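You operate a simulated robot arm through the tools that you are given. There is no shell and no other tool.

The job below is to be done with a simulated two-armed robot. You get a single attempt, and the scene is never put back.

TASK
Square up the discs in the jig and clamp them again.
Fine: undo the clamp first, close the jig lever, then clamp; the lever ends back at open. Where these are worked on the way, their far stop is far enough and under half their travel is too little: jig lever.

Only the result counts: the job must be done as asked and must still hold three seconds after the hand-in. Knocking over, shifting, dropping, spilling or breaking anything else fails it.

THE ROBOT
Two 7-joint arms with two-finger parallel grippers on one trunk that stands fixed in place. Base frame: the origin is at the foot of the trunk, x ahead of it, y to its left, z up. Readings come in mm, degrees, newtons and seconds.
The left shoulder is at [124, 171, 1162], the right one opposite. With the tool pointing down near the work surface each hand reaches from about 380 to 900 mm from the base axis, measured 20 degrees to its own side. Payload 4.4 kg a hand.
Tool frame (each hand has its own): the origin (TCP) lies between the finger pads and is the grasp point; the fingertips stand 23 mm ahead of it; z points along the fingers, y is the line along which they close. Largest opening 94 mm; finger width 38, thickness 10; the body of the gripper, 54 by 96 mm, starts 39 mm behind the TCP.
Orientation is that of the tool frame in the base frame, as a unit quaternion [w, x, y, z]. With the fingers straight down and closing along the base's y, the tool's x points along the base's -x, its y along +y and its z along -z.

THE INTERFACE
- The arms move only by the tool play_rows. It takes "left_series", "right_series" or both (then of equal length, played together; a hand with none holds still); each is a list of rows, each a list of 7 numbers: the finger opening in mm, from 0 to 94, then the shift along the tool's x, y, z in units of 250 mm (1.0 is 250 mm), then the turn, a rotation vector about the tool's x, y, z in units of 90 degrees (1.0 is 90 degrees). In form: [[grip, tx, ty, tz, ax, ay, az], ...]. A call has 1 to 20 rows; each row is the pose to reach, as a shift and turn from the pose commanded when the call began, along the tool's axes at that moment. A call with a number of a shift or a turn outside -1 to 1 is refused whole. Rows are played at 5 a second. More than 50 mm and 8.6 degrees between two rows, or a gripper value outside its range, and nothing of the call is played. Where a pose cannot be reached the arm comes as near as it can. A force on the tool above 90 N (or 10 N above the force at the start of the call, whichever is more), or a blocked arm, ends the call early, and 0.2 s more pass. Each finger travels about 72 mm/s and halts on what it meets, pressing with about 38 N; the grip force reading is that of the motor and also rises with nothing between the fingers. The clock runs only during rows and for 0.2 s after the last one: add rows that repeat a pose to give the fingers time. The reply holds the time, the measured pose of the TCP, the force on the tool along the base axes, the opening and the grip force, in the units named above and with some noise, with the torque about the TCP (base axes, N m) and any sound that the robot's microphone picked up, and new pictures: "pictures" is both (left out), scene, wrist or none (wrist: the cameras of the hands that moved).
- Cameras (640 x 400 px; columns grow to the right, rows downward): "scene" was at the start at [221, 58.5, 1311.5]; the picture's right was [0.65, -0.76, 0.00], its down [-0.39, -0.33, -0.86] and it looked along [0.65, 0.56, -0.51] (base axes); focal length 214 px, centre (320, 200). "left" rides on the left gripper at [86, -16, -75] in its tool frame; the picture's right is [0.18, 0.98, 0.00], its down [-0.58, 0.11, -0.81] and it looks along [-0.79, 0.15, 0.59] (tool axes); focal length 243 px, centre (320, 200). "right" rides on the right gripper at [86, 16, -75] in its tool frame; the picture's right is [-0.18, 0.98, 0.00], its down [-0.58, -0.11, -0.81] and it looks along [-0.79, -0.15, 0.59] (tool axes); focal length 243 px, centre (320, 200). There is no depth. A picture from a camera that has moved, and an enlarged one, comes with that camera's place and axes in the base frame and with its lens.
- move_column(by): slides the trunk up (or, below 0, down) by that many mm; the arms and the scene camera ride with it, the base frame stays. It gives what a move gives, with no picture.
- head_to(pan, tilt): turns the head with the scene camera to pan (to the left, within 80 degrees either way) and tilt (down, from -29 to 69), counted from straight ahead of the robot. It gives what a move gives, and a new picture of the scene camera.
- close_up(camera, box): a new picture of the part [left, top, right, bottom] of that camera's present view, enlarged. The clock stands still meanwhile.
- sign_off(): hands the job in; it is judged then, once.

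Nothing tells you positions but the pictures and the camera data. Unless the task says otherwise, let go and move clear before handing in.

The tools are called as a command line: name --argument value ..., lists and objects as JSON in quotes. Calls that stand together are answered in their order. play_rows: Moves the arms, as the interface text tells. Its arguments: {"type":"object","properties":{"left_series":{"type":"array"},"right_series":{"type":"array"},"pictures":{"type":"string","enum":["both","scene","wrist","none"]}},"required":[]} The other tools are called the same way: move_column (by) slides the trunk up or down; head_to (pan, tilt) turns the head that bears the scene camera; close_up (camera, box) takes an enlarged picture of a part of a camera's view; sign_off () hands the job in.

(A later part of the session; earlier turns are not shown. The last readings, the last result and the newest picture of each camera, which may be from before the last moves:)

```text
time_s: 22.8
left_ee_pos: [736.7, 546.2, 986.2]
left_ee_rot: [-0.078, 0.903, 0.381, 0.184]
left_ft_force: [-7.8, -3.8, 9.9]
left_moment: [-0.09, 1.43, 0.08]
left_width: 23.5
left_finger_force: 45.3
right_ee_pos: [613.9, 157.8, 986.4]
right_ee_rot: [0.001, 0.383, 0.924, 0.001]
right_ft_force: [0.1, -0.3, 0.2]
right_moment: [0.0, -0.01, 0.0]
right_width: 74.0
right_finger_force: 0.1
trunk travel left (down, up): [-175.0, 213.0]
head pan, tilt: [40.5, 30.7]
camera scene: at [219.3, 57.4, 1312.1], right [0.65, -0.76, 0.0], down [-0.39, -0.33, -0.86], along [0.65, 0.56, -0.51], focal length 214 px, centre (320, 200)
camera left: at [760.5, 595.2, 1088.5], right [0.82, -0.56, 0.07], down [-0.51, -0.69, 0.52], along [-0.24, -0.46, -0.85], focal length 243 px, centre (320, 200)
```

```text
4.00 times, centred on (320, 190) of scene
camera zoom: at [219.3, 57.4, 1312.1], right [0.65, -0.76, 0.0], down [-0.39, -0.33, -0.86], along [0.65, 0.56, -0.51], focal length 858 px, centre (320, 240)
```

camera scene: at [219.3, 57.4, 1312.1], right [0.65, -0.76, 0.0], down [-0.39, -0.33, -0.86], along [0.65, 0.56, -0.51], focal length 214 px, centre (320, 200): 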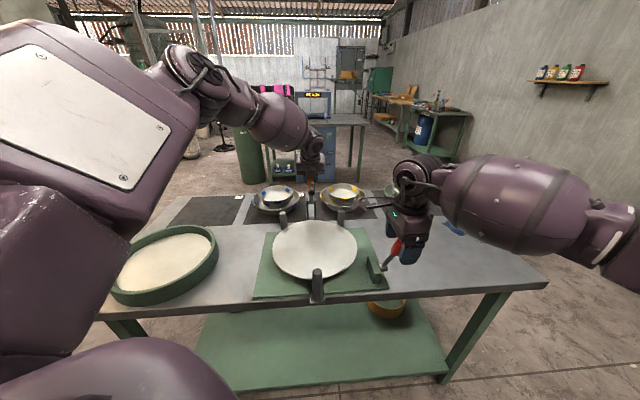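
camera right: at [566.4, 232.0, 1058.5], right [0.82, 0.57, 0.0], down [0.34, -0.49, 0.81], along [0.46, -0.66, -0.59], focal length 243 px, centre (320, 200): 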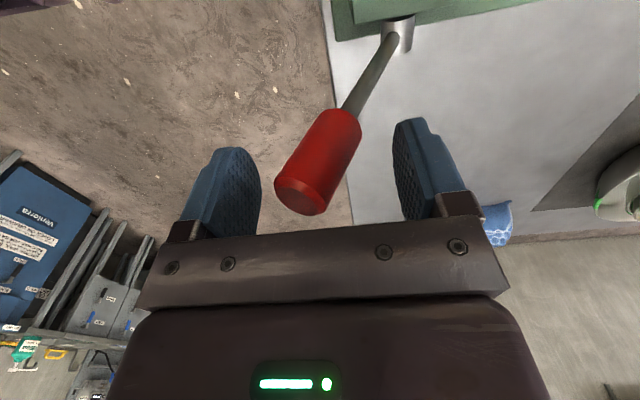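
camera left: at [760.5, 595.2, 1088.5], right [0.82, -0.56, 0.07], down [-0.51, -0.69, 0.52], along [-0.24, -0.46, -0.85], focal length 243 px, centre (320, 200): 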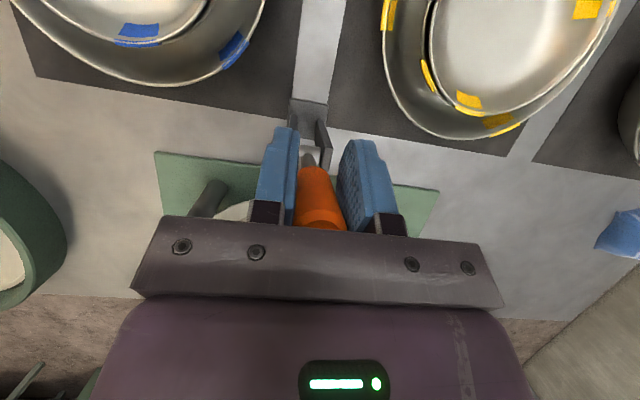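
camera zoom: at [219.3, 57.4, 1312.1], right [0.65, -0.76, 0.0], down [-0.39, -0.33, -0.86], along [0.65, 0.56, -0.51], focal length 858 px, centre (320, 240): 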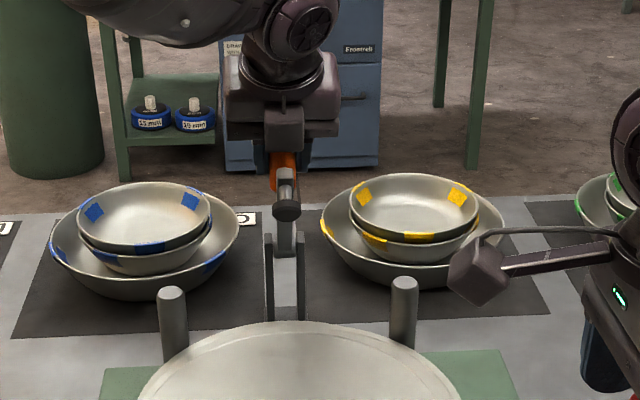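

The clamp arm is raised about 60° and there is no stop yet. I'll go a little further.

play_rows --left_series '[[0, 0.0346, 0, 0.025, 0, -0.015, 0], [0, 0.0665, 0, 0.0535, 0, -0.03, 0], [0, 0.0953, 0, 0.085, 0, -0.045, 0], [0, 0.0953, 0, 0.085, 0, -0.045, 0]]'

close_up --camera "scene" --box '[260, 140, 380, 240]'

```text
time_s: 23.8
left_ee_pos: [747.8, 557.5, 981.7]
left_ee_rot: [-0.06, 0.91, 0.381, 0.152]
left_ft_force: [34.8, -35.8, 5.8]
left_moment: [0.52, 1.21, 0.42]
left_width: 23.6
left_finger_force: 45.3
left hand out of reach, approached as far as the arm can: row 2, 3, 4
right_ee_pos: [616.9, 156.7, 984.3]
right_ee_rot: [-0.003, 0.383, 0.924, 0.002]
right_ft_force: [0.0, -0.1, 0.0]
right_moment: [0.0, 0.01, 0.0]
right_width: 73.8
right_finger_force: 0.0
trunk travel left (down, up): [-175.0, 213.0]
head pan, tilt: [40.5, 30.7]
camera scene: at [224.2, 54.3, 1311.0], right [0.65, -0.76, 0.0], down [-0.39, -0.33, -0.86], along [0.65, 0.56, -0.51], focal length 214 px, centre (320, 200)
camera left: at [777.2, 612.2, 1079.7], right [0.82, -0.57, 0.06], down [-0.49, -0.65, 0.58], along [-0.28, -0.51, -0.82], focal length 243 px, centre (320, 200)
```

scene: 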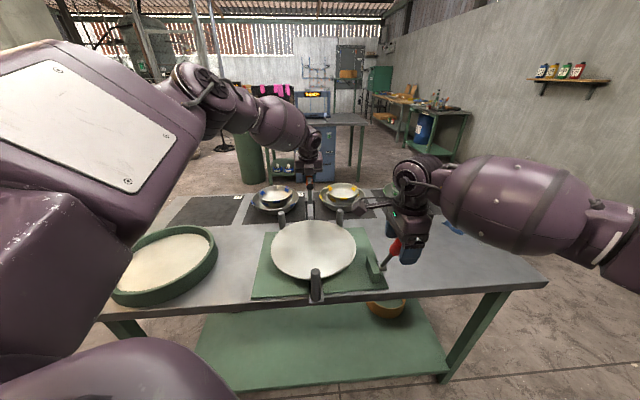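
left: 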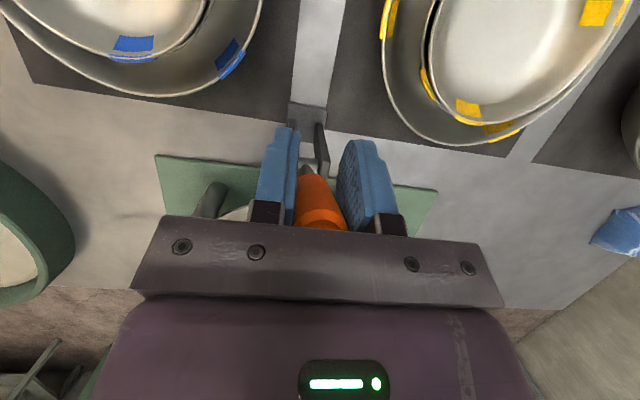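

```text
4.00 times, centred on (320, 190) of scene
camera zoom: at [224.2, 54.3, 1311.0], right [0.65, -0.76, 0.0], down [-0.39, -0.33, -0.86], along [0.65, 0.56, -0.51], focal length 858 px, centre (320, 240)
```

zoom: 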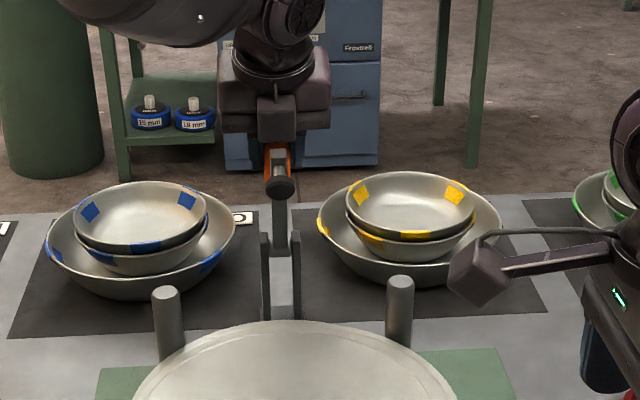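

The arm is again at its reach limit with the handle at about 106°. I'll lean the hand a bit more toward the robot, remove the sideways strain, and gain a few more degrees.

play_rows --left_series '[[0, 0, 0.019, 0, 0, 0.025, 0], [0, 0, 0.038, 0, 0, 0.05, 0], [0, 0, 0.038, 0, 0, 0.075, 0], [0, 0.0122, 0.038, 0.0077, 0, 0.075, 0], [0, 0.0244, 0.038, 0.0154, 0, 0.075, 0], [0, 0.0507, 0.038, 0.0387, 0, 0.075, 0], [0, 0.0507, 0.038, 0.0387, 0, 0.075, 0]]'

close_up --camera "scene" --box '[260, 140, 380, 240]'

```text
time_s: 25.4
left_ee_pos: [755.0, 565.2, 978.7]
left_ee_rot: [-0.084, 0.899, 0.378, 0.204]
left_ft_force: [18.9, -30.0, 7.3]
left_moment: [-0.22, 1.51, 0.4]
left_width: 23.7
left_finger_force: 45.2
left hand out of reach, approached as far as the arm can: row 6, 7
right_ee_pos: [617.0, 155.6, 984.7]
right_ee_rot: [-0.002, 0.382, 0.924, 0.001]
right_ft_force: [1.2, 0.4, 0.2]
right_moment: [-0.02, 0.0, 0.0]
right_width: 74.0
right_finger_force: 0.0
trunk travel left (down, up): [-175.0, 213.0]
head pan, tilt: [40.5, 30.7]
camera scene: at [222.7, 54.9, 1311.2], right [0.65, -0.76, 0.0], down [-0.39, -0.33, -0.86], along [0.65, 0.56, -0.51], focal length 214 px, centre (320, 200)
camera left: at [775.6, 610.4, 1083.5], right [0.82, -0.57, 0.08], down [-0.53, -0.7, 0.48], along [-0.22, -0.43, -0.88], focal length 243 px, centre (320, 200)
```

scene: 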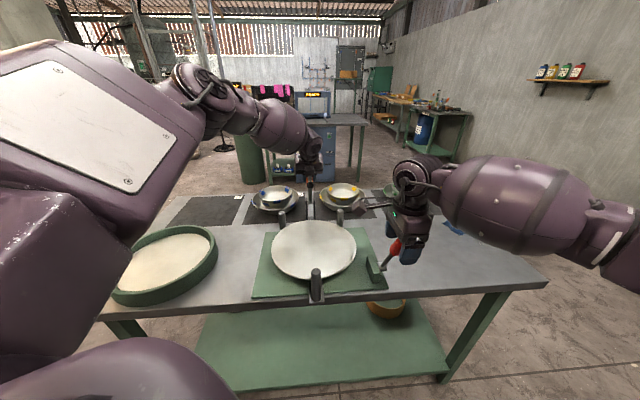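
left: 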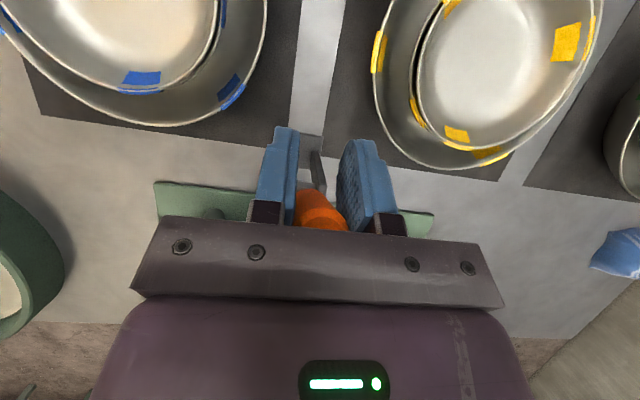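

```text
4.00 times, centred on (320, 190) of scene
camera zoom: at [222.7, 54.9, 1311.2], right [0.65, -0.76, 0.0], down [-0.39, -0.33, -0.86], along [0.65, 0.56, -0.51], focal length 858 px, centre (320, 240)
```

zoom: 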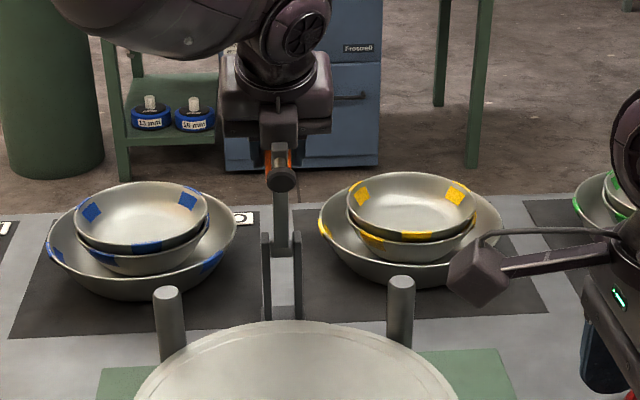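

The handle is now at about 112°, with the clamp arm raised roughly 75°. I'll loosen the fingers to see whether the clamp stays open by itself.

play_rows --left_series '[[34, 0, 0, 0, 0, 0, 0], [44, 0, 0, 0, 0, 0, 0], [44, 0, 0, 0, 0, 0, 0]]'

close_up --camera "scene" --box '[260, 140, 380, 240]'

```text
time_s: 26.2
left_ee_pos: [751.5, 571.1, 978.4]
left_ee_rot: [-0.086, 0.898, 0.38, 0.203]
left_ft_force: [0.4, 2.3, 0.9]
left_moment: [-0.06, 0.05, 0.0]
left_width: 43.8
left_finger_force: 0.0
right_ee_pos: [615.5, 158.7, 984.7]
right_ee_rot: [0.0, 0.382, 0.924, 0.0]
right_ft_force: [-0.4, -0.2, -1.1]
right_moment: [0.02, -0.01, 0.0]
right_width: 73.9
right_finger_force: 0.0
trunk travel left (down, up): [-175.0, 213.0]
head pan, tilt: [40.5, 30.7]
camera scene: at [221.0, 58.5, 1311.4], right [0.65, -0.76, 0.0], down [-0.39, -0.33, -0.86], along [0.65, 0.56, -0.51], focal length 214 px, centre (320, 200)
camera left: at [772.1, 617.3, 1082.5], right [0.82, -0.56, 0.08], down [-0.53, -0.7, 0.48], along [-0.21, -0.43, -0.88], focal length 243 px, centre (320, 200)
```

scene: 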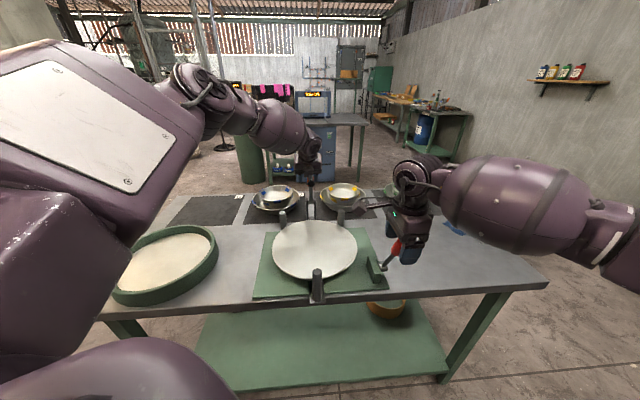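
left: 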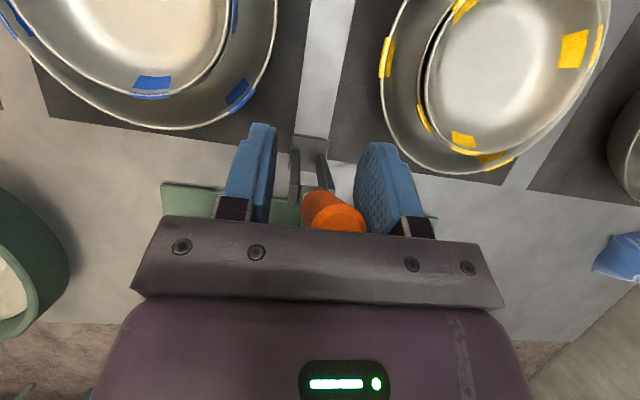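

```text
4.00 times, centred on (320, 190) of scene
camera zoom: at [221.0, 58.5, 1311.4], right [0.65, -0.76, 0.0], down [-0.39, -0.33, -0.86], along [0.65, 0.56, -0.51], focal length 858 px, centre (320, 240)
```

zoom: 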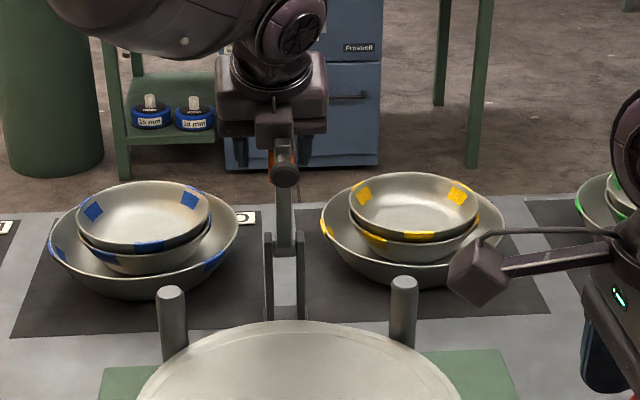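

The clamp stays open on its own. I'll lift the left hand straight up and clear, then look at it.

play_rows --left_series '[[60, 0.034, 0.01, -0.072, 0, 0, 0], [80, 0.103, 0.01, -0.217, 0, 0, 0], [94, 0.172, 0.01, -0.361, 0, 0, 0], [94, 0.206, 0.01, -0.433, 0, 0, 0], [94, 0.206, 0.01, -0.433, 0, 0, 0]]'

close_up --camera "scene" --box '[260, 140, 380, 240]'

close_up --camera "left" --box '[220, 60, 420, 240]'

```text
time_s: 27.4
left_ee_pos: [752.4, 569.3, 1096.4]
left_ee_rot: [-0.086, 0.899, 0.38, 0.202]
left_ft_force: [0.4, -1.6, 0.1]
left_moment: [-0.04, -0.01, 0.02]
left_width: 94.0
left_finger_force: 0.1
right_ee_pos: [615.6, 158.4, 984.4]
right_ee_rot: [0.0, 0.382, 0.924, -0.001]
right_ft_force: [-0.4, 0.4, -0.2]
right_moment: [-0.01, 0.01, -0.02]
right_width: 74.1
right_finger_force: 0.0
trunk travel left (down, up): [-175.0, 213.0]
head pan, tilt: [40.5, 30.7]
camera scene: at [221.2, 58.6, 1311.3], right [0.65, -0.76, 0.0], down [-0.39, -0.33, -0.86], along [0.65, 0.56, -0.51], focal length 214 px, centre (320, 200)
camera left: at [773.4, 614.4, 1201.2], right [0.82, -0.57, 0.08], down [-0.53, -0.7, 0.48], along [-0.22, -0.43, -0.87], focal length 243 px, centre (320, 200)
```

scene: 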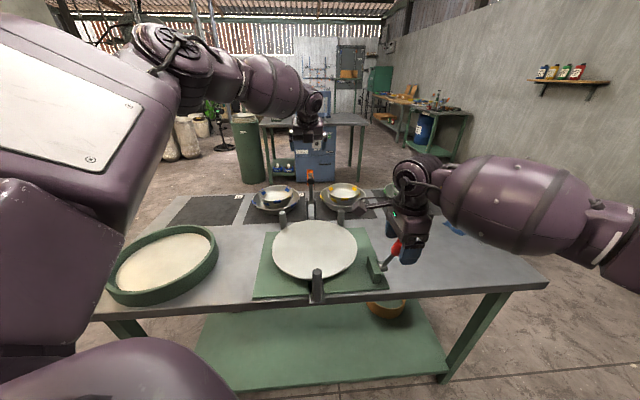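
left: 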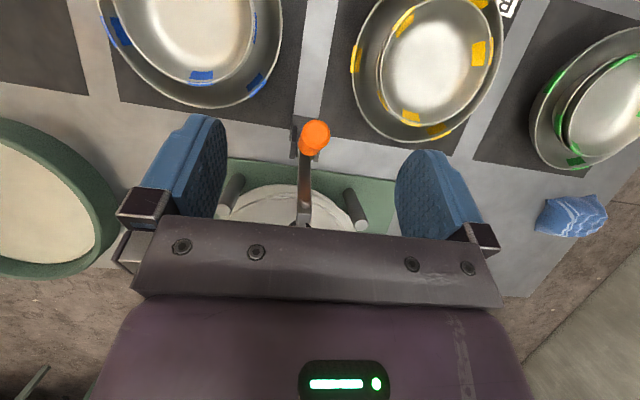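

```text
4.00 times, centred on (320, 190) of scene
camera zoom: at [221.2, 58.6, 1311.3], right [0.65, -0.76, 0.0], down [-0.39, -0.33, -0.86], along [0.65, 0.56, -0.51], focal length 858 px, centre (320, 240)
```

zoom: 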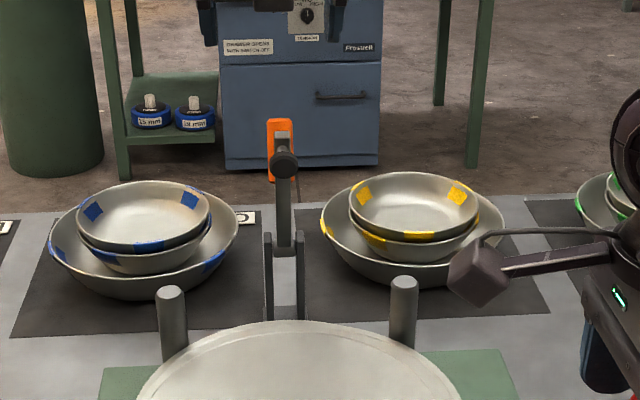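

```text
2.22 times, centred on (320, 150) of left
camera zoom: at [773.4, 614.4, 1201.2], right [0.82, -0.57, 0.08], down [-0.53, -0.7, 0.48], along [-0.22, -0.43, -0.87], focal length 539 px, centre (320, 311)
```

zoom: 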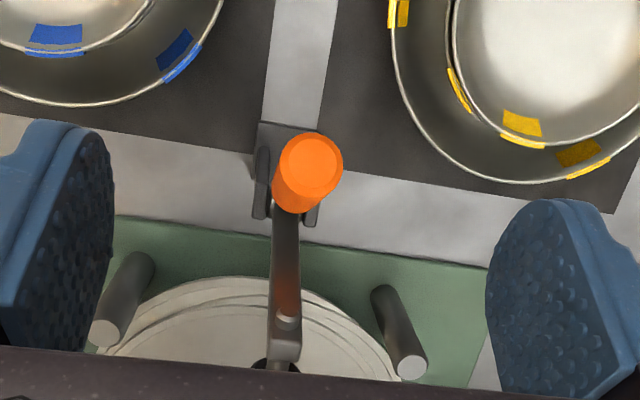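

The clamp stands open at about 110° and stays there. Next is the jig lever: the right hand straddles the knob, so I'll narrow the fingers a little and push the lever away from the robot (+v), watching the force.

play_rows --right_series '[[54, 0, 0, 0, 0, 0, 0], [54, 0, 0.04, -0.005, 0, 0, 0], [54, 0, 0.08, -0.01, 0, 0, 0], [54, 0, 0.12, -0.015, 0, 0, 0], [54, 0, 0.16, -0.02, 0, 0, 0], [54, 0, 0.16, -0.02, 0, 0, 0]]'

close_up --camera "scene" --box '[270, 200, 430, 310]'

```text
time_s: 28.8
left_ee_pos: [752.2, 568.4, 1097.3]
left_ee_rot: [-0.086, 0.898, 0.38, 0.203]
left_ft_force: [-0.5, 0.2, 0.5]
left_moment: [-0.02, 0.0, 0.01]
left_width: 94.1
left_finger_force: 0.1
right_ee_pos: [643.6, 186.9, 988.7]
right_ee_rot: [0.001, 0.382, 0.924, 0.0]
right_ft_force: [0.1, -0.2, 0.4]
right_moment: [-0.05, 0.01, -0.03]
right_width: 54.1
right_finger_force: 0.0
trunk travel left (down, up): [-175.0, 213.0]
head pan, tilt: [40.5, 30.7]
camera scene: at [221.1, 58.4, 1311.4], right [0.65, -0.76, 0.0], down [-0.39, -0.33, -0.86], along [0.65, 0.56, -0.51], focal length 214 px, centre (320, 200)
camera right: at [593.2, 260.3, 1062.2], right [0.82, 0.57, 0.0], down [0.34, -0.49, 0.81], along [0.46, -0.66, -0.59], focal length 243 px, centre (320, 200)
```

scene: 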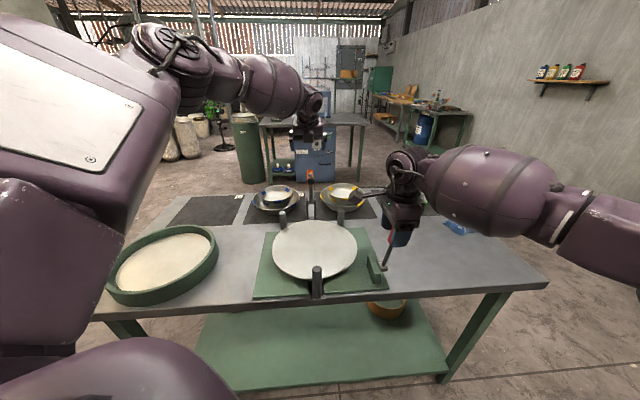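
right: 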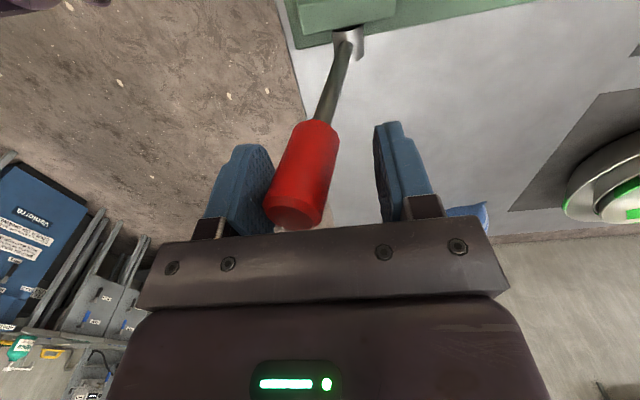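

```text
3.64 times, centred on (350, 255) of scene
camera zoom: at [221.1, 58.4, 1311.4], right [0.65, -0.76, 0.0], down [-0.39, -0.33, -0.86], along [0.65, 0.56, -0.51], focal length 780 px, centre (211, 0)
```

zoom: 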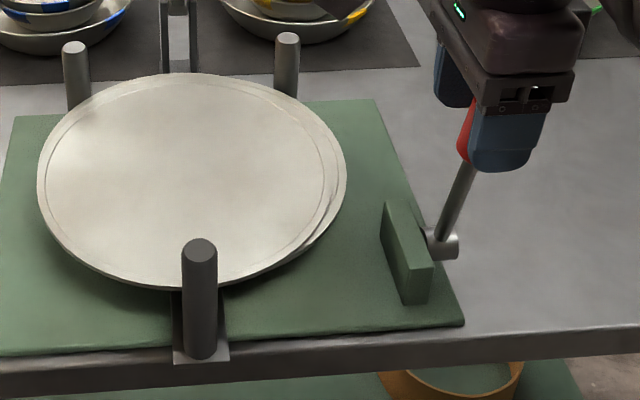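

The lever follows the finger freely with almost no force. I'll continue the swing, turning the hand with it.

play_rows --right_series '[[54, 0, 0.038, 0.003, 0.03, 0, 0], [54, 0, 0.078, 0.006, 0.06, 0, 0], [54, 0, 0.118, 0.01, 0.09, 0, 0], [54, 0, 0.158, 0.015, 0.11, 0, 0], [54, 0, 0.202, 0.026, 0.165, 0, 0], [54, 0, 0.202, 0.026, 0.165, 0, 0]]'

close_up --camera "scene" --box '[270, 200, 430, 310]'

```text
time_s: 30.1
left_ee_pos: [752.0, 567.6, 1097.0]
left_ee_rot: [-0.086, 0.898, 0.38, 0.203]
left_ft_force: [0.5, -0.5, 0.1]
left_moment: [-0.04, -0.01, 0.01]
left_width: 93.9
left_finger_force: 0.2
right_ee_pos: [742.0, 108.1, 991.4]
right_ee_rot: [-0.064, 0.463, 0.878, -0.1]
right_ft_force: [0.2, 0.3, -0.4]
right_moment: [0.0, 0.0, -0.04]
right_width: 53.8
right_finger_force: 0.1
right hand out of reach, approached as far as the arm can: row 5, 6
trunk travel left (down, up): [-175.0, 213.0]
head pan, tilt: [40.5, 30.7]
stopped in row 6 (right hand): the arm was blocked; the commanded pose is now the measured one
camera scene: at [220.7, 58.9, 1311.6], right [0.65, -0.76, 0.0], down [-0.39, -0.33, -0.86], along [0.65, 0.56, -0.51], focal length 214 px, centre (320, 200)
camera right: at [721.5, 199.0, 1060.7], right [0.89, 0.39, -0.23], down [0.41, -0.45, 0.8], along [0.21, -0.81, -0.56], focal length 243 px, centre (320, 200)
```

scene: 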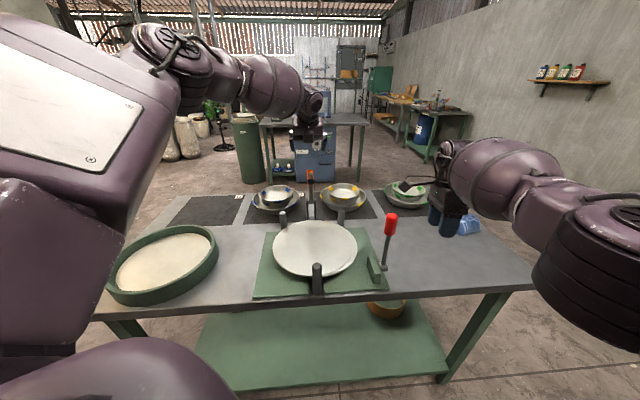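
right: 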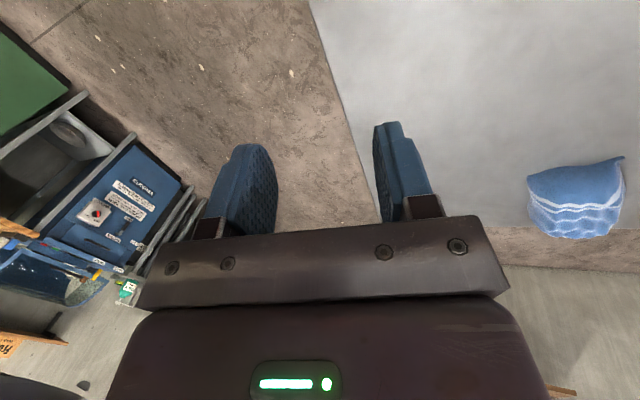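

```text
3.64 times, centred on (350, 255) of scene
camera zoom: at [220.7, 58.9, 1311.6], right [0.65, -0.76, 0.0], down [-0.39, -0.33, -0.86], along [0.65, 0.56, -0.51], focal length 780 px, centre (211, 0)
```

zoom: 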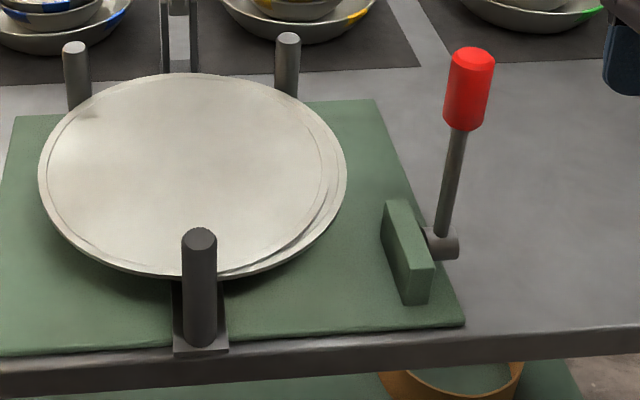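

The right arm ran out of reach past vertical and slid off sideways, but nothing was disturbed. The lever stands at about +12°, the pusher is moving toward the discs, and the lever holds its place. The left arm can reach the whole lever arc, so I'll withdraw the right hand and bring the left over.

play_rows --right_series '[[54, 0.0032, -0.038, -0.155, 0, 0, 0], [54, 0.0064, -0.076, -0.31, 0, 0, 0], [54, 0.0096, -0.113, -0.466, 0, 0, 0], [54, 0.033, -0.27, -0.443, 0, 0, 0], [54, 0.057, -0.43, -0.42, 0, 0, 0], [54, 0.081, -0.59, -0.397, 0, 0, 0], [54, 0.105, -0.75, -0.374, 0, 0, 0], [54, 0.129, -0.907, -0.35, 0, 0, 0]]' --left_series '[[94, 0, 0, 0, 0, 0, 0], [94, 0, 0, 0, 0, 0, 0], [94, -0.125, 0.081, -0.07, 0, -0.047, 0], [94, -0.249, 0.161, -0.139, 0, -0.094, 0], [94, -0.374, 0.242, -0.209, 0, -0.141, 0], [94, -0.499, 0.323, -0.279, 0, -0.188, 0], [94, -0.623, 0.403, -0.348, 0, -0.236, 0], [94, -0.748, 0.484, -0.418, 0, -0.283, 0]]'

```text
time_s: 31.9
left_ee_pos: [690.6, 329.2, 1115.5]
left_ee_rot: [0.0, 0.922, 0.388, 0.0]
left_ft_force: [-0.3, 0.0, -0.3]
left_moment: [0.01, -0.04, 0.01]
left_width: 94.0
left_finger_force: 0.0
right_ee_pos: [559.0, 22.5, 1132.5]
right_ee_rot: [-0.061, 0.459, 0.88, -0.1]
right_ft_force: [-1.1, -0.2, 0.9]
right_moment: [0.0, 0.02, -0.04]
right_width: 53.8
right_finger_force: 0.2
right hand out of reach, approached as far as the arm can: row 3
trunk travel left (down, up): [-175.0, 213.0]
head pan, tilt: [40.5, 30.7]
camera scene: at [220.1, 57.7, 1311.8], right [0.65, -0.76, 0.0], down [-0.39, -0.33, -0.86], along [0.65, 0.56, -0.51], focal length 214 px, centre (320, 200)
camera right: at [537.0, 112.7, 1201.0], right [0.89, 0.4, -0.23], down [0.4, -0.44, 0.8], along [0.22, -0.81, -0.55], focal length 243 px, centre (320, 200)
camera left: at [739.9, 403.5, 1188.3], right [0.83, -0.55, 0.0], down [-0.33, -0.49, 0.81], along [-0.45, -0.67, -0.59], focal length 243 px, centre (320, 200)
```

scene: 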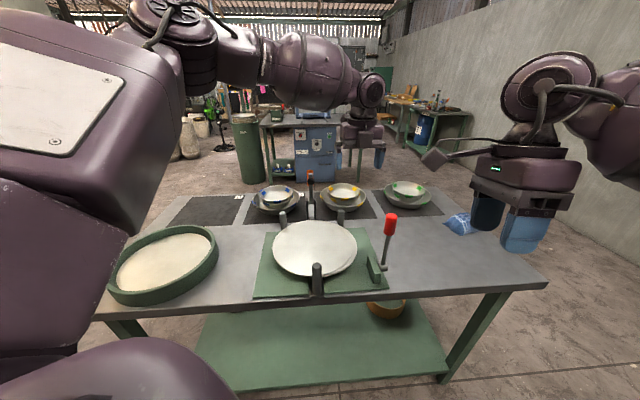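
right: 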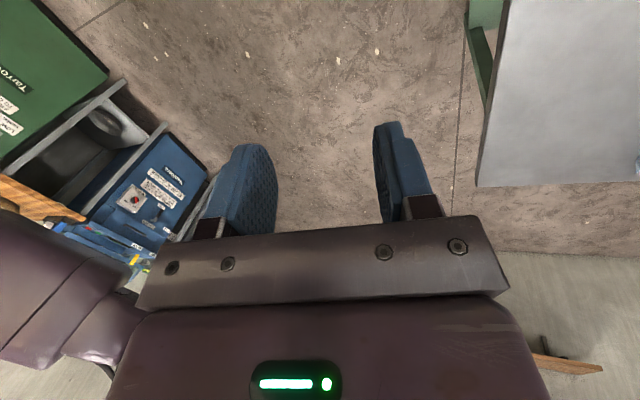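
left: 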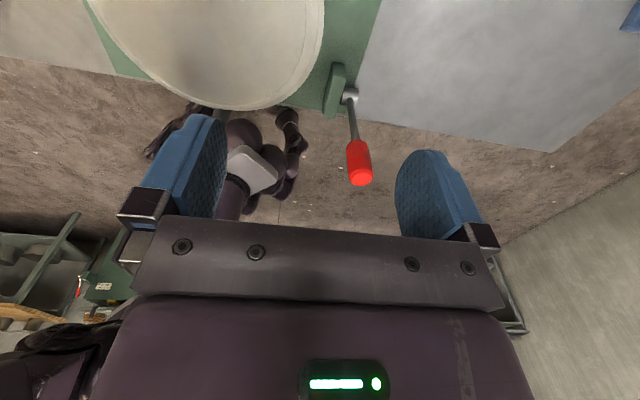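

With two views combined, the hub is near [665,203,832] and the knob's end near [662,205,1007], so the lever is now about vertical, having started at −26°. I'll bring the left hand directly above the knob.

play_rows --left_series '[[94, -0.109, 0.067, 0.055, 0, 0, 0], [94, -0.218, 0.133, 0.111, 0, 0, 0], [94, -0.326, 0.2, 0.166, 0, 0, 0], [94, -0.435, 0.266, 0.222, 0, 0, 0], [94, -0.435, 0.266, 0.222, 0, 0, 0]]'

```text
time_s: 33.1
left_ee_pos: [636.0, 228.7, 1061.7]
left_ee_rot: [0.001, 0.921, 0.39, 0.001]
left_ft_force: [0.0, -0.4, 0.1]
left_moment: [0.0, 0.01, 0.02]
left_width: 93.7
left_finger_force: 0.0
left hand out of reach, approached as far as the arm can: row 2, 3, 4, 5
right_ee_pos: [560.0, 23.1, 1131.4]
right_ee_rot: [-0.061, 0.459, 0.881, -0.1]
right_ft_force: [0.0, -0.4, -0.1]
right_moment: [0.0, 0.03, 0.01]
right_width: 53.8
right_finger_force: 0.0
trunk travel left (down, up): [-175.0, 213.0]
head pan, tilt: [40.5, 30.7]
camera scene: at [220.7, 58.3, 1311.6], right [0.65, -0.76, 0.0], down [-0.39, -0.33, -0.86], along [0.65, 0.56, -0.51], focal length 214 px, centre (320, 200)
camera left: at [685.2, 303.7, 1135.8], right [0.83, -0.55, 0.0], down [-0.33, -0.49, 0.81], along [-0.44, -0.67, -0.59], focal length 243 px, centre (320, 200)
```

scene: 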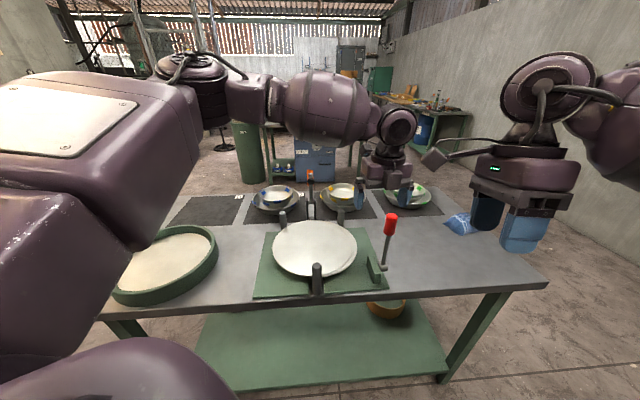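
left: 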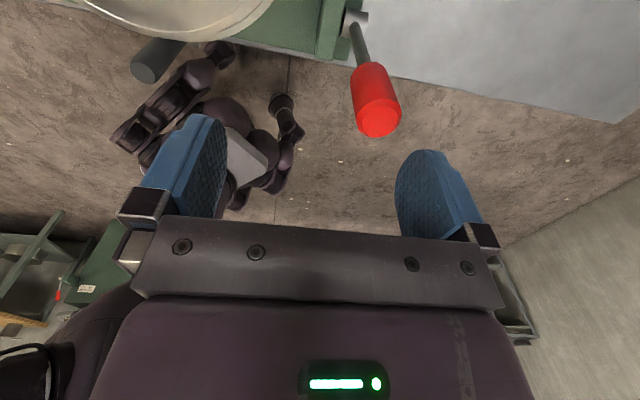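

With the hand flipped, a wrist joint hits its limit here. I'll turn the hand 90° so its fingers close along the lever's swing, which also lets me straddle the knob.

play_rows --left_series '[[80, 0, 0, -0.04, 0, 0, -0.09], [80, 0, 0, -0.08, 0, 0, -0.18], [80, 0, 0, -0.08, 0, 0, -0.27], [80, 0, 0, -0.08, 0, 0, -0.36], [80, 0, 0, -0.08, 0, 0, -0.45], [80, 0, 0, -0.08, 0, 0, -0.54], [80, 0, 0, -0.08, 0, 0, -0.63], [80, 0, 0, -0.08, 0, 0, -0.72], [80, 0, 0, -0.08, 0, 0, -0.81], [80, 0, 0, -0.08, 0, 0, -0.9], [80, 0, 0, -0.08, 0, 0, -0.99], [80, 0, 0, -0.08, 0, 0, -0.99]]'

```text
time_s: 35.7
left_ee_pos: [635.2, 229.8, 1078.2]
left_ee_rot: [0.0, 0.383, 0.924, 0.001]
left_ft_force: [-0.8, 0.2, -0.2]
left_moment: [0.02, 0.0, 0.02]
left_width: 80.2
left_finger_force: 0.0
right_ee_pos: [560.8, 24.1, 1130.7]
right_ee_rot: [-0.061, 0.46, 0.88, -0.101]
right_ft_force: [0.2, -0.4, 0.0]
right_moment: [0.01, -0.01, 0.0]
right_width: 54.2
right_finger_force: 0.0
trunk travel left (down, up): [-175.0, 213.0]
head pan, tilt: [40.5, 30.7]
camera scene: at [221.0, 58.5, 1311.5], right [0.65, -0.76, 0.0], down [-0.39, -0.33, -0.86], along [0.65, 0.56, -0.51], focal length 214 px, centre (320, 200)
camera left: at [562.3, 280.6, 1153.1], right [0.57, 0.82, 0.0], down [0.49, -0.33, 0.81], along [0.67, -0.46, -0.59], focal length 243 px, centre (320, 200)
```

scene: 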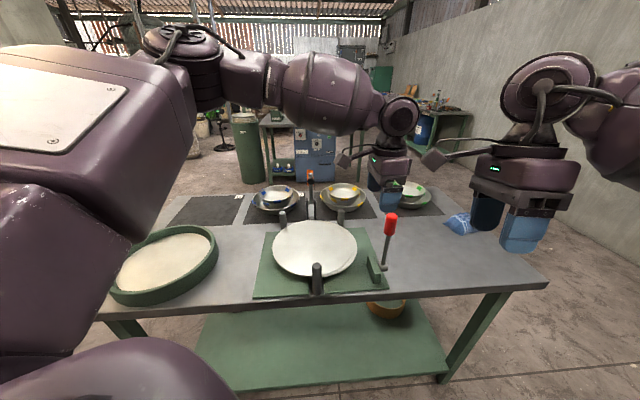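
left: 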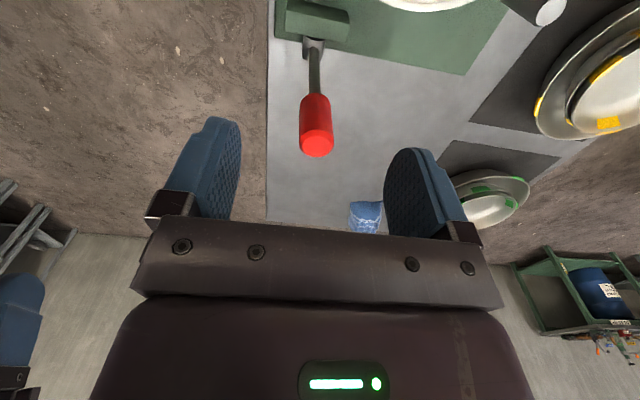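

The knob is 42 mm to the +u side. I'll shift over it and lower with the fingers on either side of it along the swing direction.

play_rows --left_series '[[80, -0.08, 0.016, 0, 0, 0, 0], [80, -0.16, 0.032, 0, 0, 0, 0], [80, -0.16, 0.032, 0.12, 0, 0, 0], [80, -0.16, 0.032, 0.25, 0, 0, 0], [70, -0.16, 0.032, 0.373, 0, 0, 0], [60, -0.16, 0.032, 0.373, 0, 0, 0]]'

```text
time_s: 37.1
left_ee_pos: [628.6, 240.7, 1006.8]
left_ee_rot: [0.002, 0.383, 0.924, 0.0]
left_ft_force: [0.7, 0.0, 0.1]
left_moment: [-0.01, 0.0, 0.0]
left_width: 59.9
left_finger_force: 0.1
left hand out of reach, approached as far as the arm can: row 1, 2, 3, 4, 5, 6
right_ee_pos: [558.9, 23.2, 1132.2]
right_ee_rot: [-0.06, 0.459, 0.881, -0.1]
right_ft_force: [-0.4, 0.3, 0.9]
right_moment: [0.03, 0.01, 0.04]
right_width: 54.1
right_finger_force: 0.0
trunk travel left (down, up): [-175.0, 213.0]
head pan, tilt: [40.5, 30.7]
camera scene: at [219.5, 58.0, 1312.0], right [0.65, -0.76, 0.0], down [-0.39, -0.33, -0.86], along [0.65, 0.56, -0.51], focal length 214 px, centre (320, 200)
camera left: at [556.0, 292.0, 1081.4], right [0.57, 0.82, 0.0], down [0.48, -0.34, 0.81], along [0.67, -0.46, -0.59], focal length 243 px, centre (320, 200)
```

scene: 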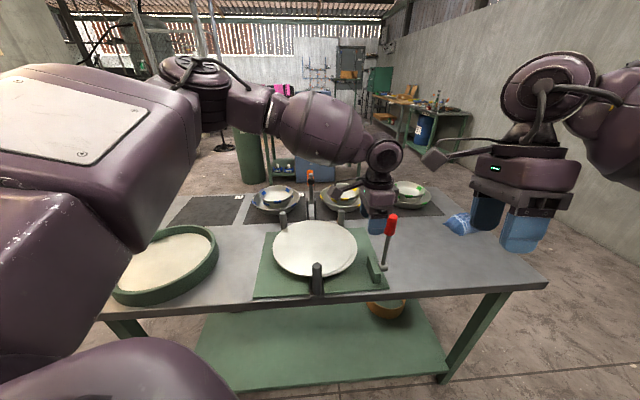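
left: 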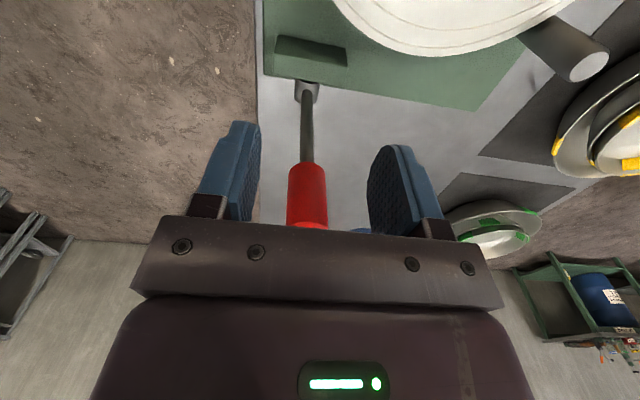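

The left arm is stopped short by a joint limit and can't get over the knob. The right arm can reach if its hand leans back toward the robot, the opposite of what I tried. I'll clear the left hand and level the right hand first.

play_rows --left_series '[[60, 0, 0, -0.14, 0, 0, 0], [60, 0, 0, -0.28, 0, 0, 0], [60, 0, 0, -0.42, 0, 0, 0], [70, 0.16, 0, -0.42, 0, 0, 0], [80, 0.32, 0.02, -0.42, 0, 0, 0], [90, 0.48, 0.04, -0.42, 0, 0, 0], [94, 0.64, 0.06, -0.42, 0, 0, 0], [94, 0.8, 0.08, -0.42, 0, 0, 0]]' --right_series '[[54, 0, 0, 0, -0.05, -0.004, 0], [54, 0, 0, 0, -0.1, -0.008, 0], [54, 0, 0, 0, -0.1505, -0.0127, 0], [60, 0, 0, 0, -0.1505, -0.0127, 0], [70, 0, 0, 0, -0.1505, -0.0127, 0], [80, 0, 0, 0, -0.1505, -0.0127, 0], [94, 0, 0, 0, -0.1505, -0.0127, 0], [94, 0, 0, 0, -0.1505, -0.0127, 0]]' --pictures "scene"

```text
time_s: 38.9
left_ee_pos: [505.1, 395.8, 1112.0]
left_ee_rot: [0.001, 0.384, 0.923, 0.0]
left_ft_force: [-0.6, 0.0, 0.4]
left_moment: [-0.01, 0.01, -0.02]
left_width: 93.9
left_finger_force: 0.1
right_ee_pos: [556.5, 25.3, 1132.9]
right_ee_rot: [0.004, 0.462, 0.887, -0.001]
right_ft_force: [-0.6, 0.3, -0.4]
right_moment: [-0.06, -0.02, 0.01]
right_width: 94.1
right_finger_force: 0.1
trunk travel left (down, up): [-175.0, 213.0]
head pan, tilt: [40.5, 30.7]
camera scene: at [220.6, 59.5, 1311.6], right [0.65, -0.76, 0.0], down [-0.39, -0.33, -0.86], along [0.65, 0.56, -0.51], focal length 214 px, centre (320, 200)
```

scene: 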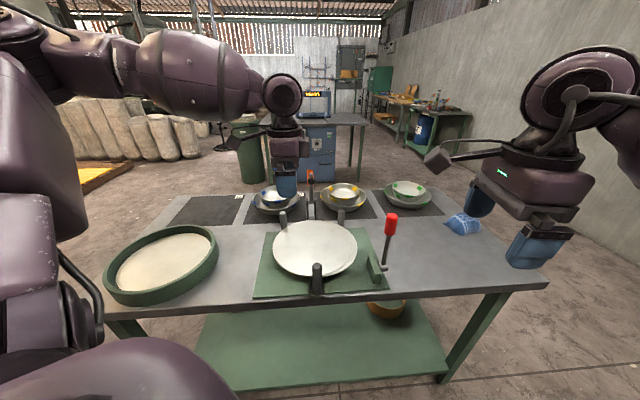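

Both hands are clear. Now I'll turn the right hand so its fingers close across the lever's swing (as I gripped the clamp), and turn the left hand back to its clamp orientation.

play_rows --left_series '[[94, 0, 0, 0, 0, 0, 0.09], [94, 0, 0, 0, 0, 0, 0.18], [94, 0, 0, 0, 0, 0, 0.27], [94, 0, 0, 0, 0, 0, 0.36], [94, 0, 0, 0, 0, 0, 0.45], [94, 0, 0, 0, 0, 0, 0.54], [94, 0, 0, 0, 0, 0, 0.63], [94, 0, 0, 0, 0, 0, 0.72], [94, 0, 0, 0, 0, 0, 0.81], [94, 0, 0, 0, 0, 0, 0.9], [94, 0, 0, 0, 0, 0, 0.99]]' --right_series '[[94, 0, 0, 0, 0, 0, -0.09], [94, 0, 0, 0, 0, 0, -0.18], [94, 0, 0, 0, 0, 0, -0.27], [94, 0, 0, 0, 0, 0, -0.36], [94, 0, 0, 0, 0, 0, -0.45], [94, 0, 0, 0, 0, 0, -0.54], [94, 0, 0, 0, 0, 0, -0.63], [94, 0, 0, 0, 0, 0, -0.72], [94, 0, 0, 0, 0, 0, -0.81], [94, 0, 0, 0, 0, 0, -0.9], [94, 0, 0, 0, 0, 0, -0.99]]'

```text
time_s: 41.3
left_ee_pos: [503.8, 395.6, 1109.7]
left_ee_rot: [0.0, 0.922, 0.388, 0.001]
left_ft_force: [-0.3, -0.1, -0.4]
left_moment: [-0.01, 0.01, -0.01]
left_width: 93.7
left_finger_force: 0.1
right_ee_pos: [556.4, 25.2, 1132.0]
right_ee_rot: [0.002, -0.293, 0.956, -0.002]
right_ft_force: [-0.1, 0.0, 0.1]
right_moment: [-0.01, 0.02, -0.02]
right_width: 93.9
right_finger_force: 0.0
trunk travel left (down, up): [-175.0, 213.0]
head pan, tilt: [40.5, 30.7]
camera scene: at [221.1, 58.5, 1311.5], right [0.65, -0.76, 0.0], down [-0.39, -0.33, -0.86], along [0.65, 0.56, -0.51], focal length 214 px, centre (320, 200)
camera right: at [476.2, -8.7, 1205.3], right [-0.4, 0.92, -0.01], down [0.54, 0.24, 0.81], along [0.74, 0.32, -0.59], focal length 243 px, centre (320, 200)
camera left: at [553.8, 470.5, 1182.8], right [0.83, -0.56, 0.0], down [-0.33, -0.49, 0.81], along [-0.45, -0.67, -0.59], focal length 243 px, centre (320, 200)
```

scene: 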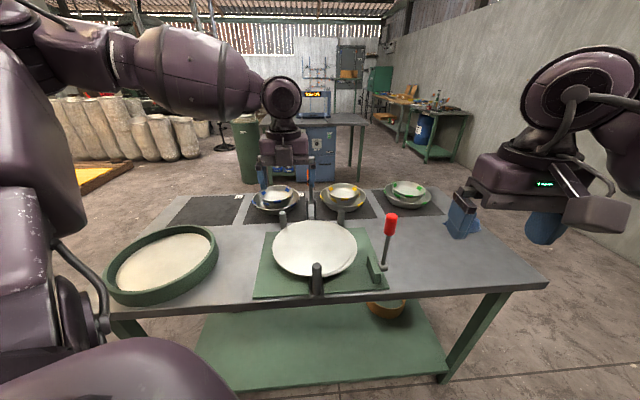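
right: 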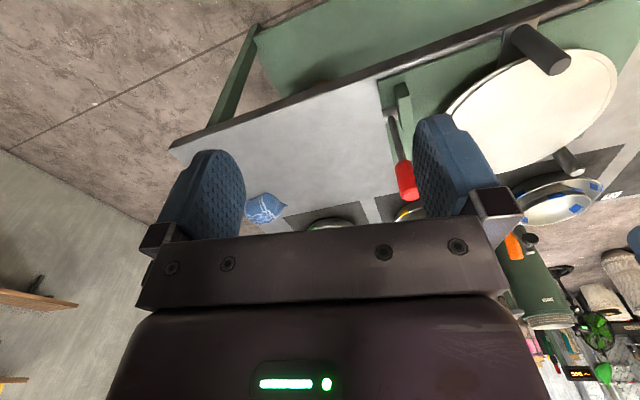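
left: 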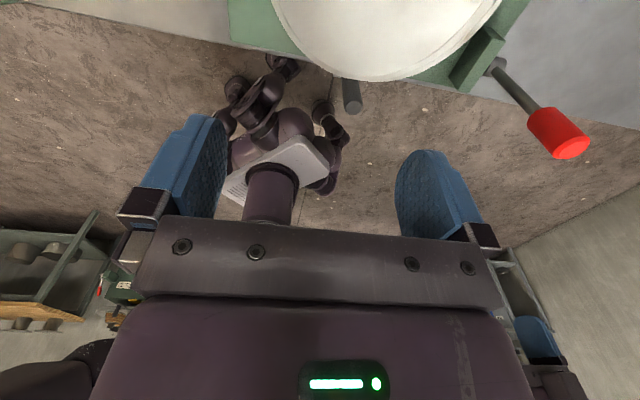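

The right hand's yaw is nearly there. I'll move it to near and above the lever knob.

play_rows --right_series '[[94, -0.127, 0.068, 0.05, 0, 0, -0.024], [94, -0.254, 0.137, 0.099, 0, 0, -0.048], [94, -0.381, 0.205, 0.149, 0, 0, -0.073], [94, -0.509, 0.274, 0.198, 0, 0, -0.097], [94, -0.636, 0.342, 0.248, 0, 0, -0.121], [94, -0.636, 0.342, 0.248, 0, 0, -0.121]]'

```text
time_s: 42.7
left_ee_pos: [503.8, 395.4, 1108.2]
left_ee_rot: [0.0, 0.921, 0.389, 0.0]
left_ft_force: [0.9, 0.0, 0.1]
left_moment: [-0.02, 0.02, 0.01]
left_width: 94.0
left_finger_force: 0.2
right_ee_pos: [642.8, 183.4, 1069.4]
right_ee_rot: [0.002, -0.382, 0.924, -0.002]
right_ft_force: [-0.4, 0.6, 0.6]
right_moment: [-0.02, 0.02, 0.01]
right_width: 94.0
right_finger_force: 0.1
trunk travel left (down, up): [-175.0, 213.0]
head pan, tilt: [40.5, 30.7]
camera scene: at [220.8, 58.1, 1311.6], right [0.65, -0.76, 0.0], down [-0.39, -0.33, -0.86], along [0.65, 0.56, -0.51], focal length 214 px, centre (320, 200)
camera right: at [570.2, 135.4, 1142.6], right [-0.56, 0.83, -0.01], down [0.48, 0.34, 0.81], along [0.67, 0.45, -0.59], focal length 243 px, centre (320, 200)
```

scene: 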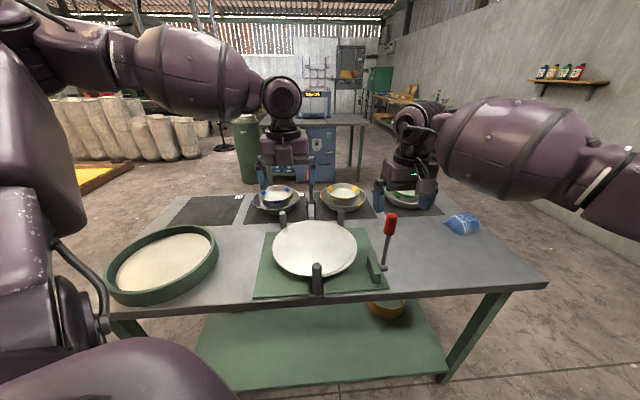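
right: 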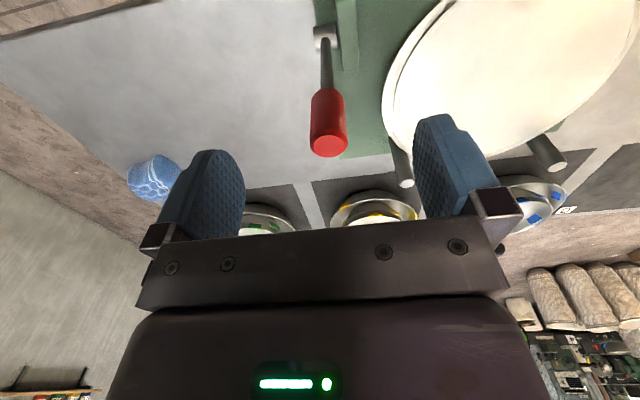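

The knob is centred sideways and 30 mm ahead. I'll lean the hand 30° toward the robot, lower it onto the knob and grip.

play_rows --right_series '[[94, -0.03, 0, 0.04, 0, -0.083, 0], [94, -0.06, 0, 0.09, 0, -0.166, 0], [94, -0.09, 0, 0.14, 0, -0.25, 0], [94, -0.12, 0, 0.2, 0, -0.333, 0], [94, -0.12, 0, 0.28, 0, -0.333, 0], [94, -0.12, 0, 0.35, 0, -0.333, 0], [94, -0.12, 0, 0.35, 0, -0.333, 0], [60, -0.12, 0, 0.35, 0, -0.333, 0], [30, -0.12, 0, 0.35, 0, -0.333, 0], [10, -0.12, 0, 0.35, 0, -0.333, 0], [0, -0.12, 0, 0.35, 0, -0.333, 0]]'

```text
time_s: 45.1
left_ee_pos: [504.8, 395.8, 1107.7]
left_ee_rot: [0.0, 0.921, 0.39, 0.0]
left_ft_force: [-0.1, -0.1, 0.0]
left_moment: [-0.02, -0.02, 0.03]
left_width: 94.0
left_finger_force: 0.1
right_ee_pos: [664.5, 205.4, 979.7]
right_ee_rot: [0.24, -0.37, 0.892, 0.096]
right_ft_force: [0.1, -0.1, -0.4]
right_moment: [0.76, 0.74, 0.01]
right_width: 27.9
right_finger_force: 44.9
trunk travel left (down, up): [-175.0, 213.0]
head pan, tilt: [40.5, 30.7]
camera scene: at [221.2, 58.4, 1311.4], right [0.65, -0.76, 0.0], down [-0.39, -0.33, -0.86], along [0.65, 0.56, -0.51], focal length 214 px, centre (320, 200)
camera right: at [573.6, 138.9, 1000.4], right [-0.58, 0.81, 0.09], down [0.15, 0.0, 0.99], along [0.8, 0.59, -0.12], focal length 243 px, centre (320, 200)
```

scene: 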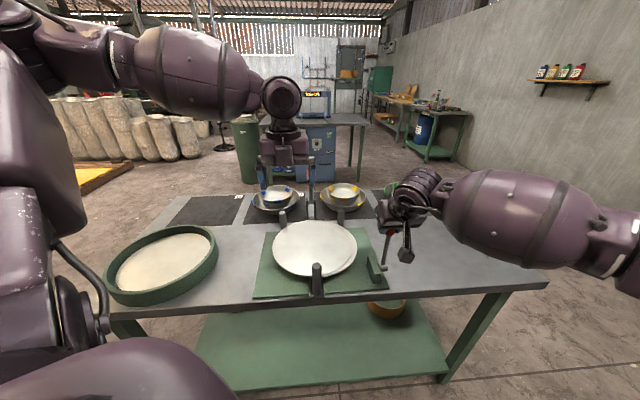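
right: 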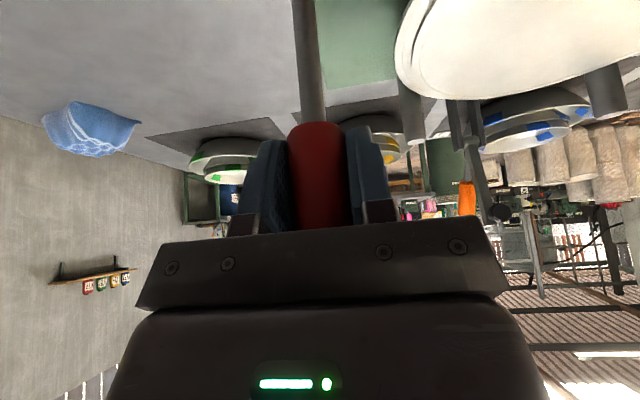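

The knob is gripped (28 mm). I'll follow the lever's arc forward and check for the stop.

play_rows --right_series '[[0, -0.026, 0, 0.017, 0, 0, 0], [0, -0.051, 0, 0.034, 0, 0, 0], [0, -0.08, 0, 0.057, 0, 0, 0], [0, -0.106, 0, 0.082, 0, 0, 0], [0, -0.131, 0, 0.108, 0, 0, 0], [0, -0.155, 0, 0.135, 0, 0, 0], [0, -0.155, 0, 0.135, 0, 0, 0]]'

close_up --camera "scene" --box '[270, 200, 430, 310]'

```text
time_s: 46.7
left_ee_pos: [503.3, 393.7, 1109.7]
left_ee_rot: [0.0, 0.921, 0.389, 0.002]
left_ft_force: [0.8, 0.3, -0.1]
left_moment: [-0.01, 0.03, 0.02]
left_width: 93.9
left_finger_force: 0.1
right_ee_pos: [697.3, 238.2, 974.0]
right_ee_rot: [0.241, -0.37, 0.892, 0.097]
right_ft_force: [-19.0, -29.5, 0.3]
right_moment: [0.88, 0.69, -0.27]
right_width: 28.1
right_finger_force: 44.6
trunk travel left (down, up): [-175.0, 213.0]
head pan, tilt: [40.5, 30.7]
camera scene: at [219.1, 55.4, 1312.0], right [0.65, -0.76, 0.0], down [-0.39, -0.33, -0.86], along [0.65, 0.56, -0.51], focal length 214 px, centre (320, 200)
camera right: at [607.3, 172.6, 993.7], right [-0.58, 0.81, 0.09], down [0.14, 0.0, 0.99], along [0.8, 0.59, -0.11], focal length 243 px, centre (320, 200)
```

scene: 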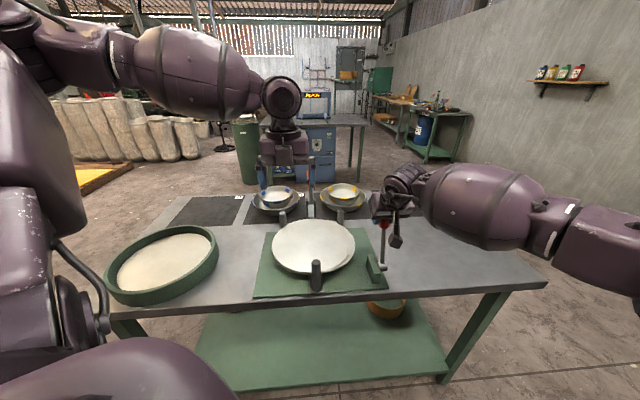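
right: 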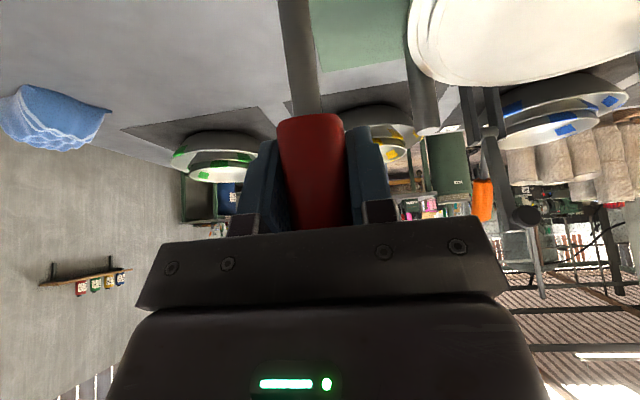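

```text
3.64 times, centred on (350, 255) of scene
camera zoom: at [219.1, 55.4, 1312.0], right [0.65, -0.76, 0.0], down [-0.39, -0.33, -0.86], along [0.65, 0.56, -0.51], focal length 780 px, centre (211, 0)
```

zoom: 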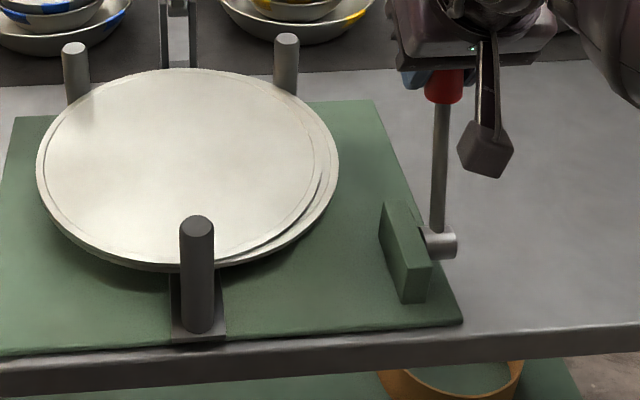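

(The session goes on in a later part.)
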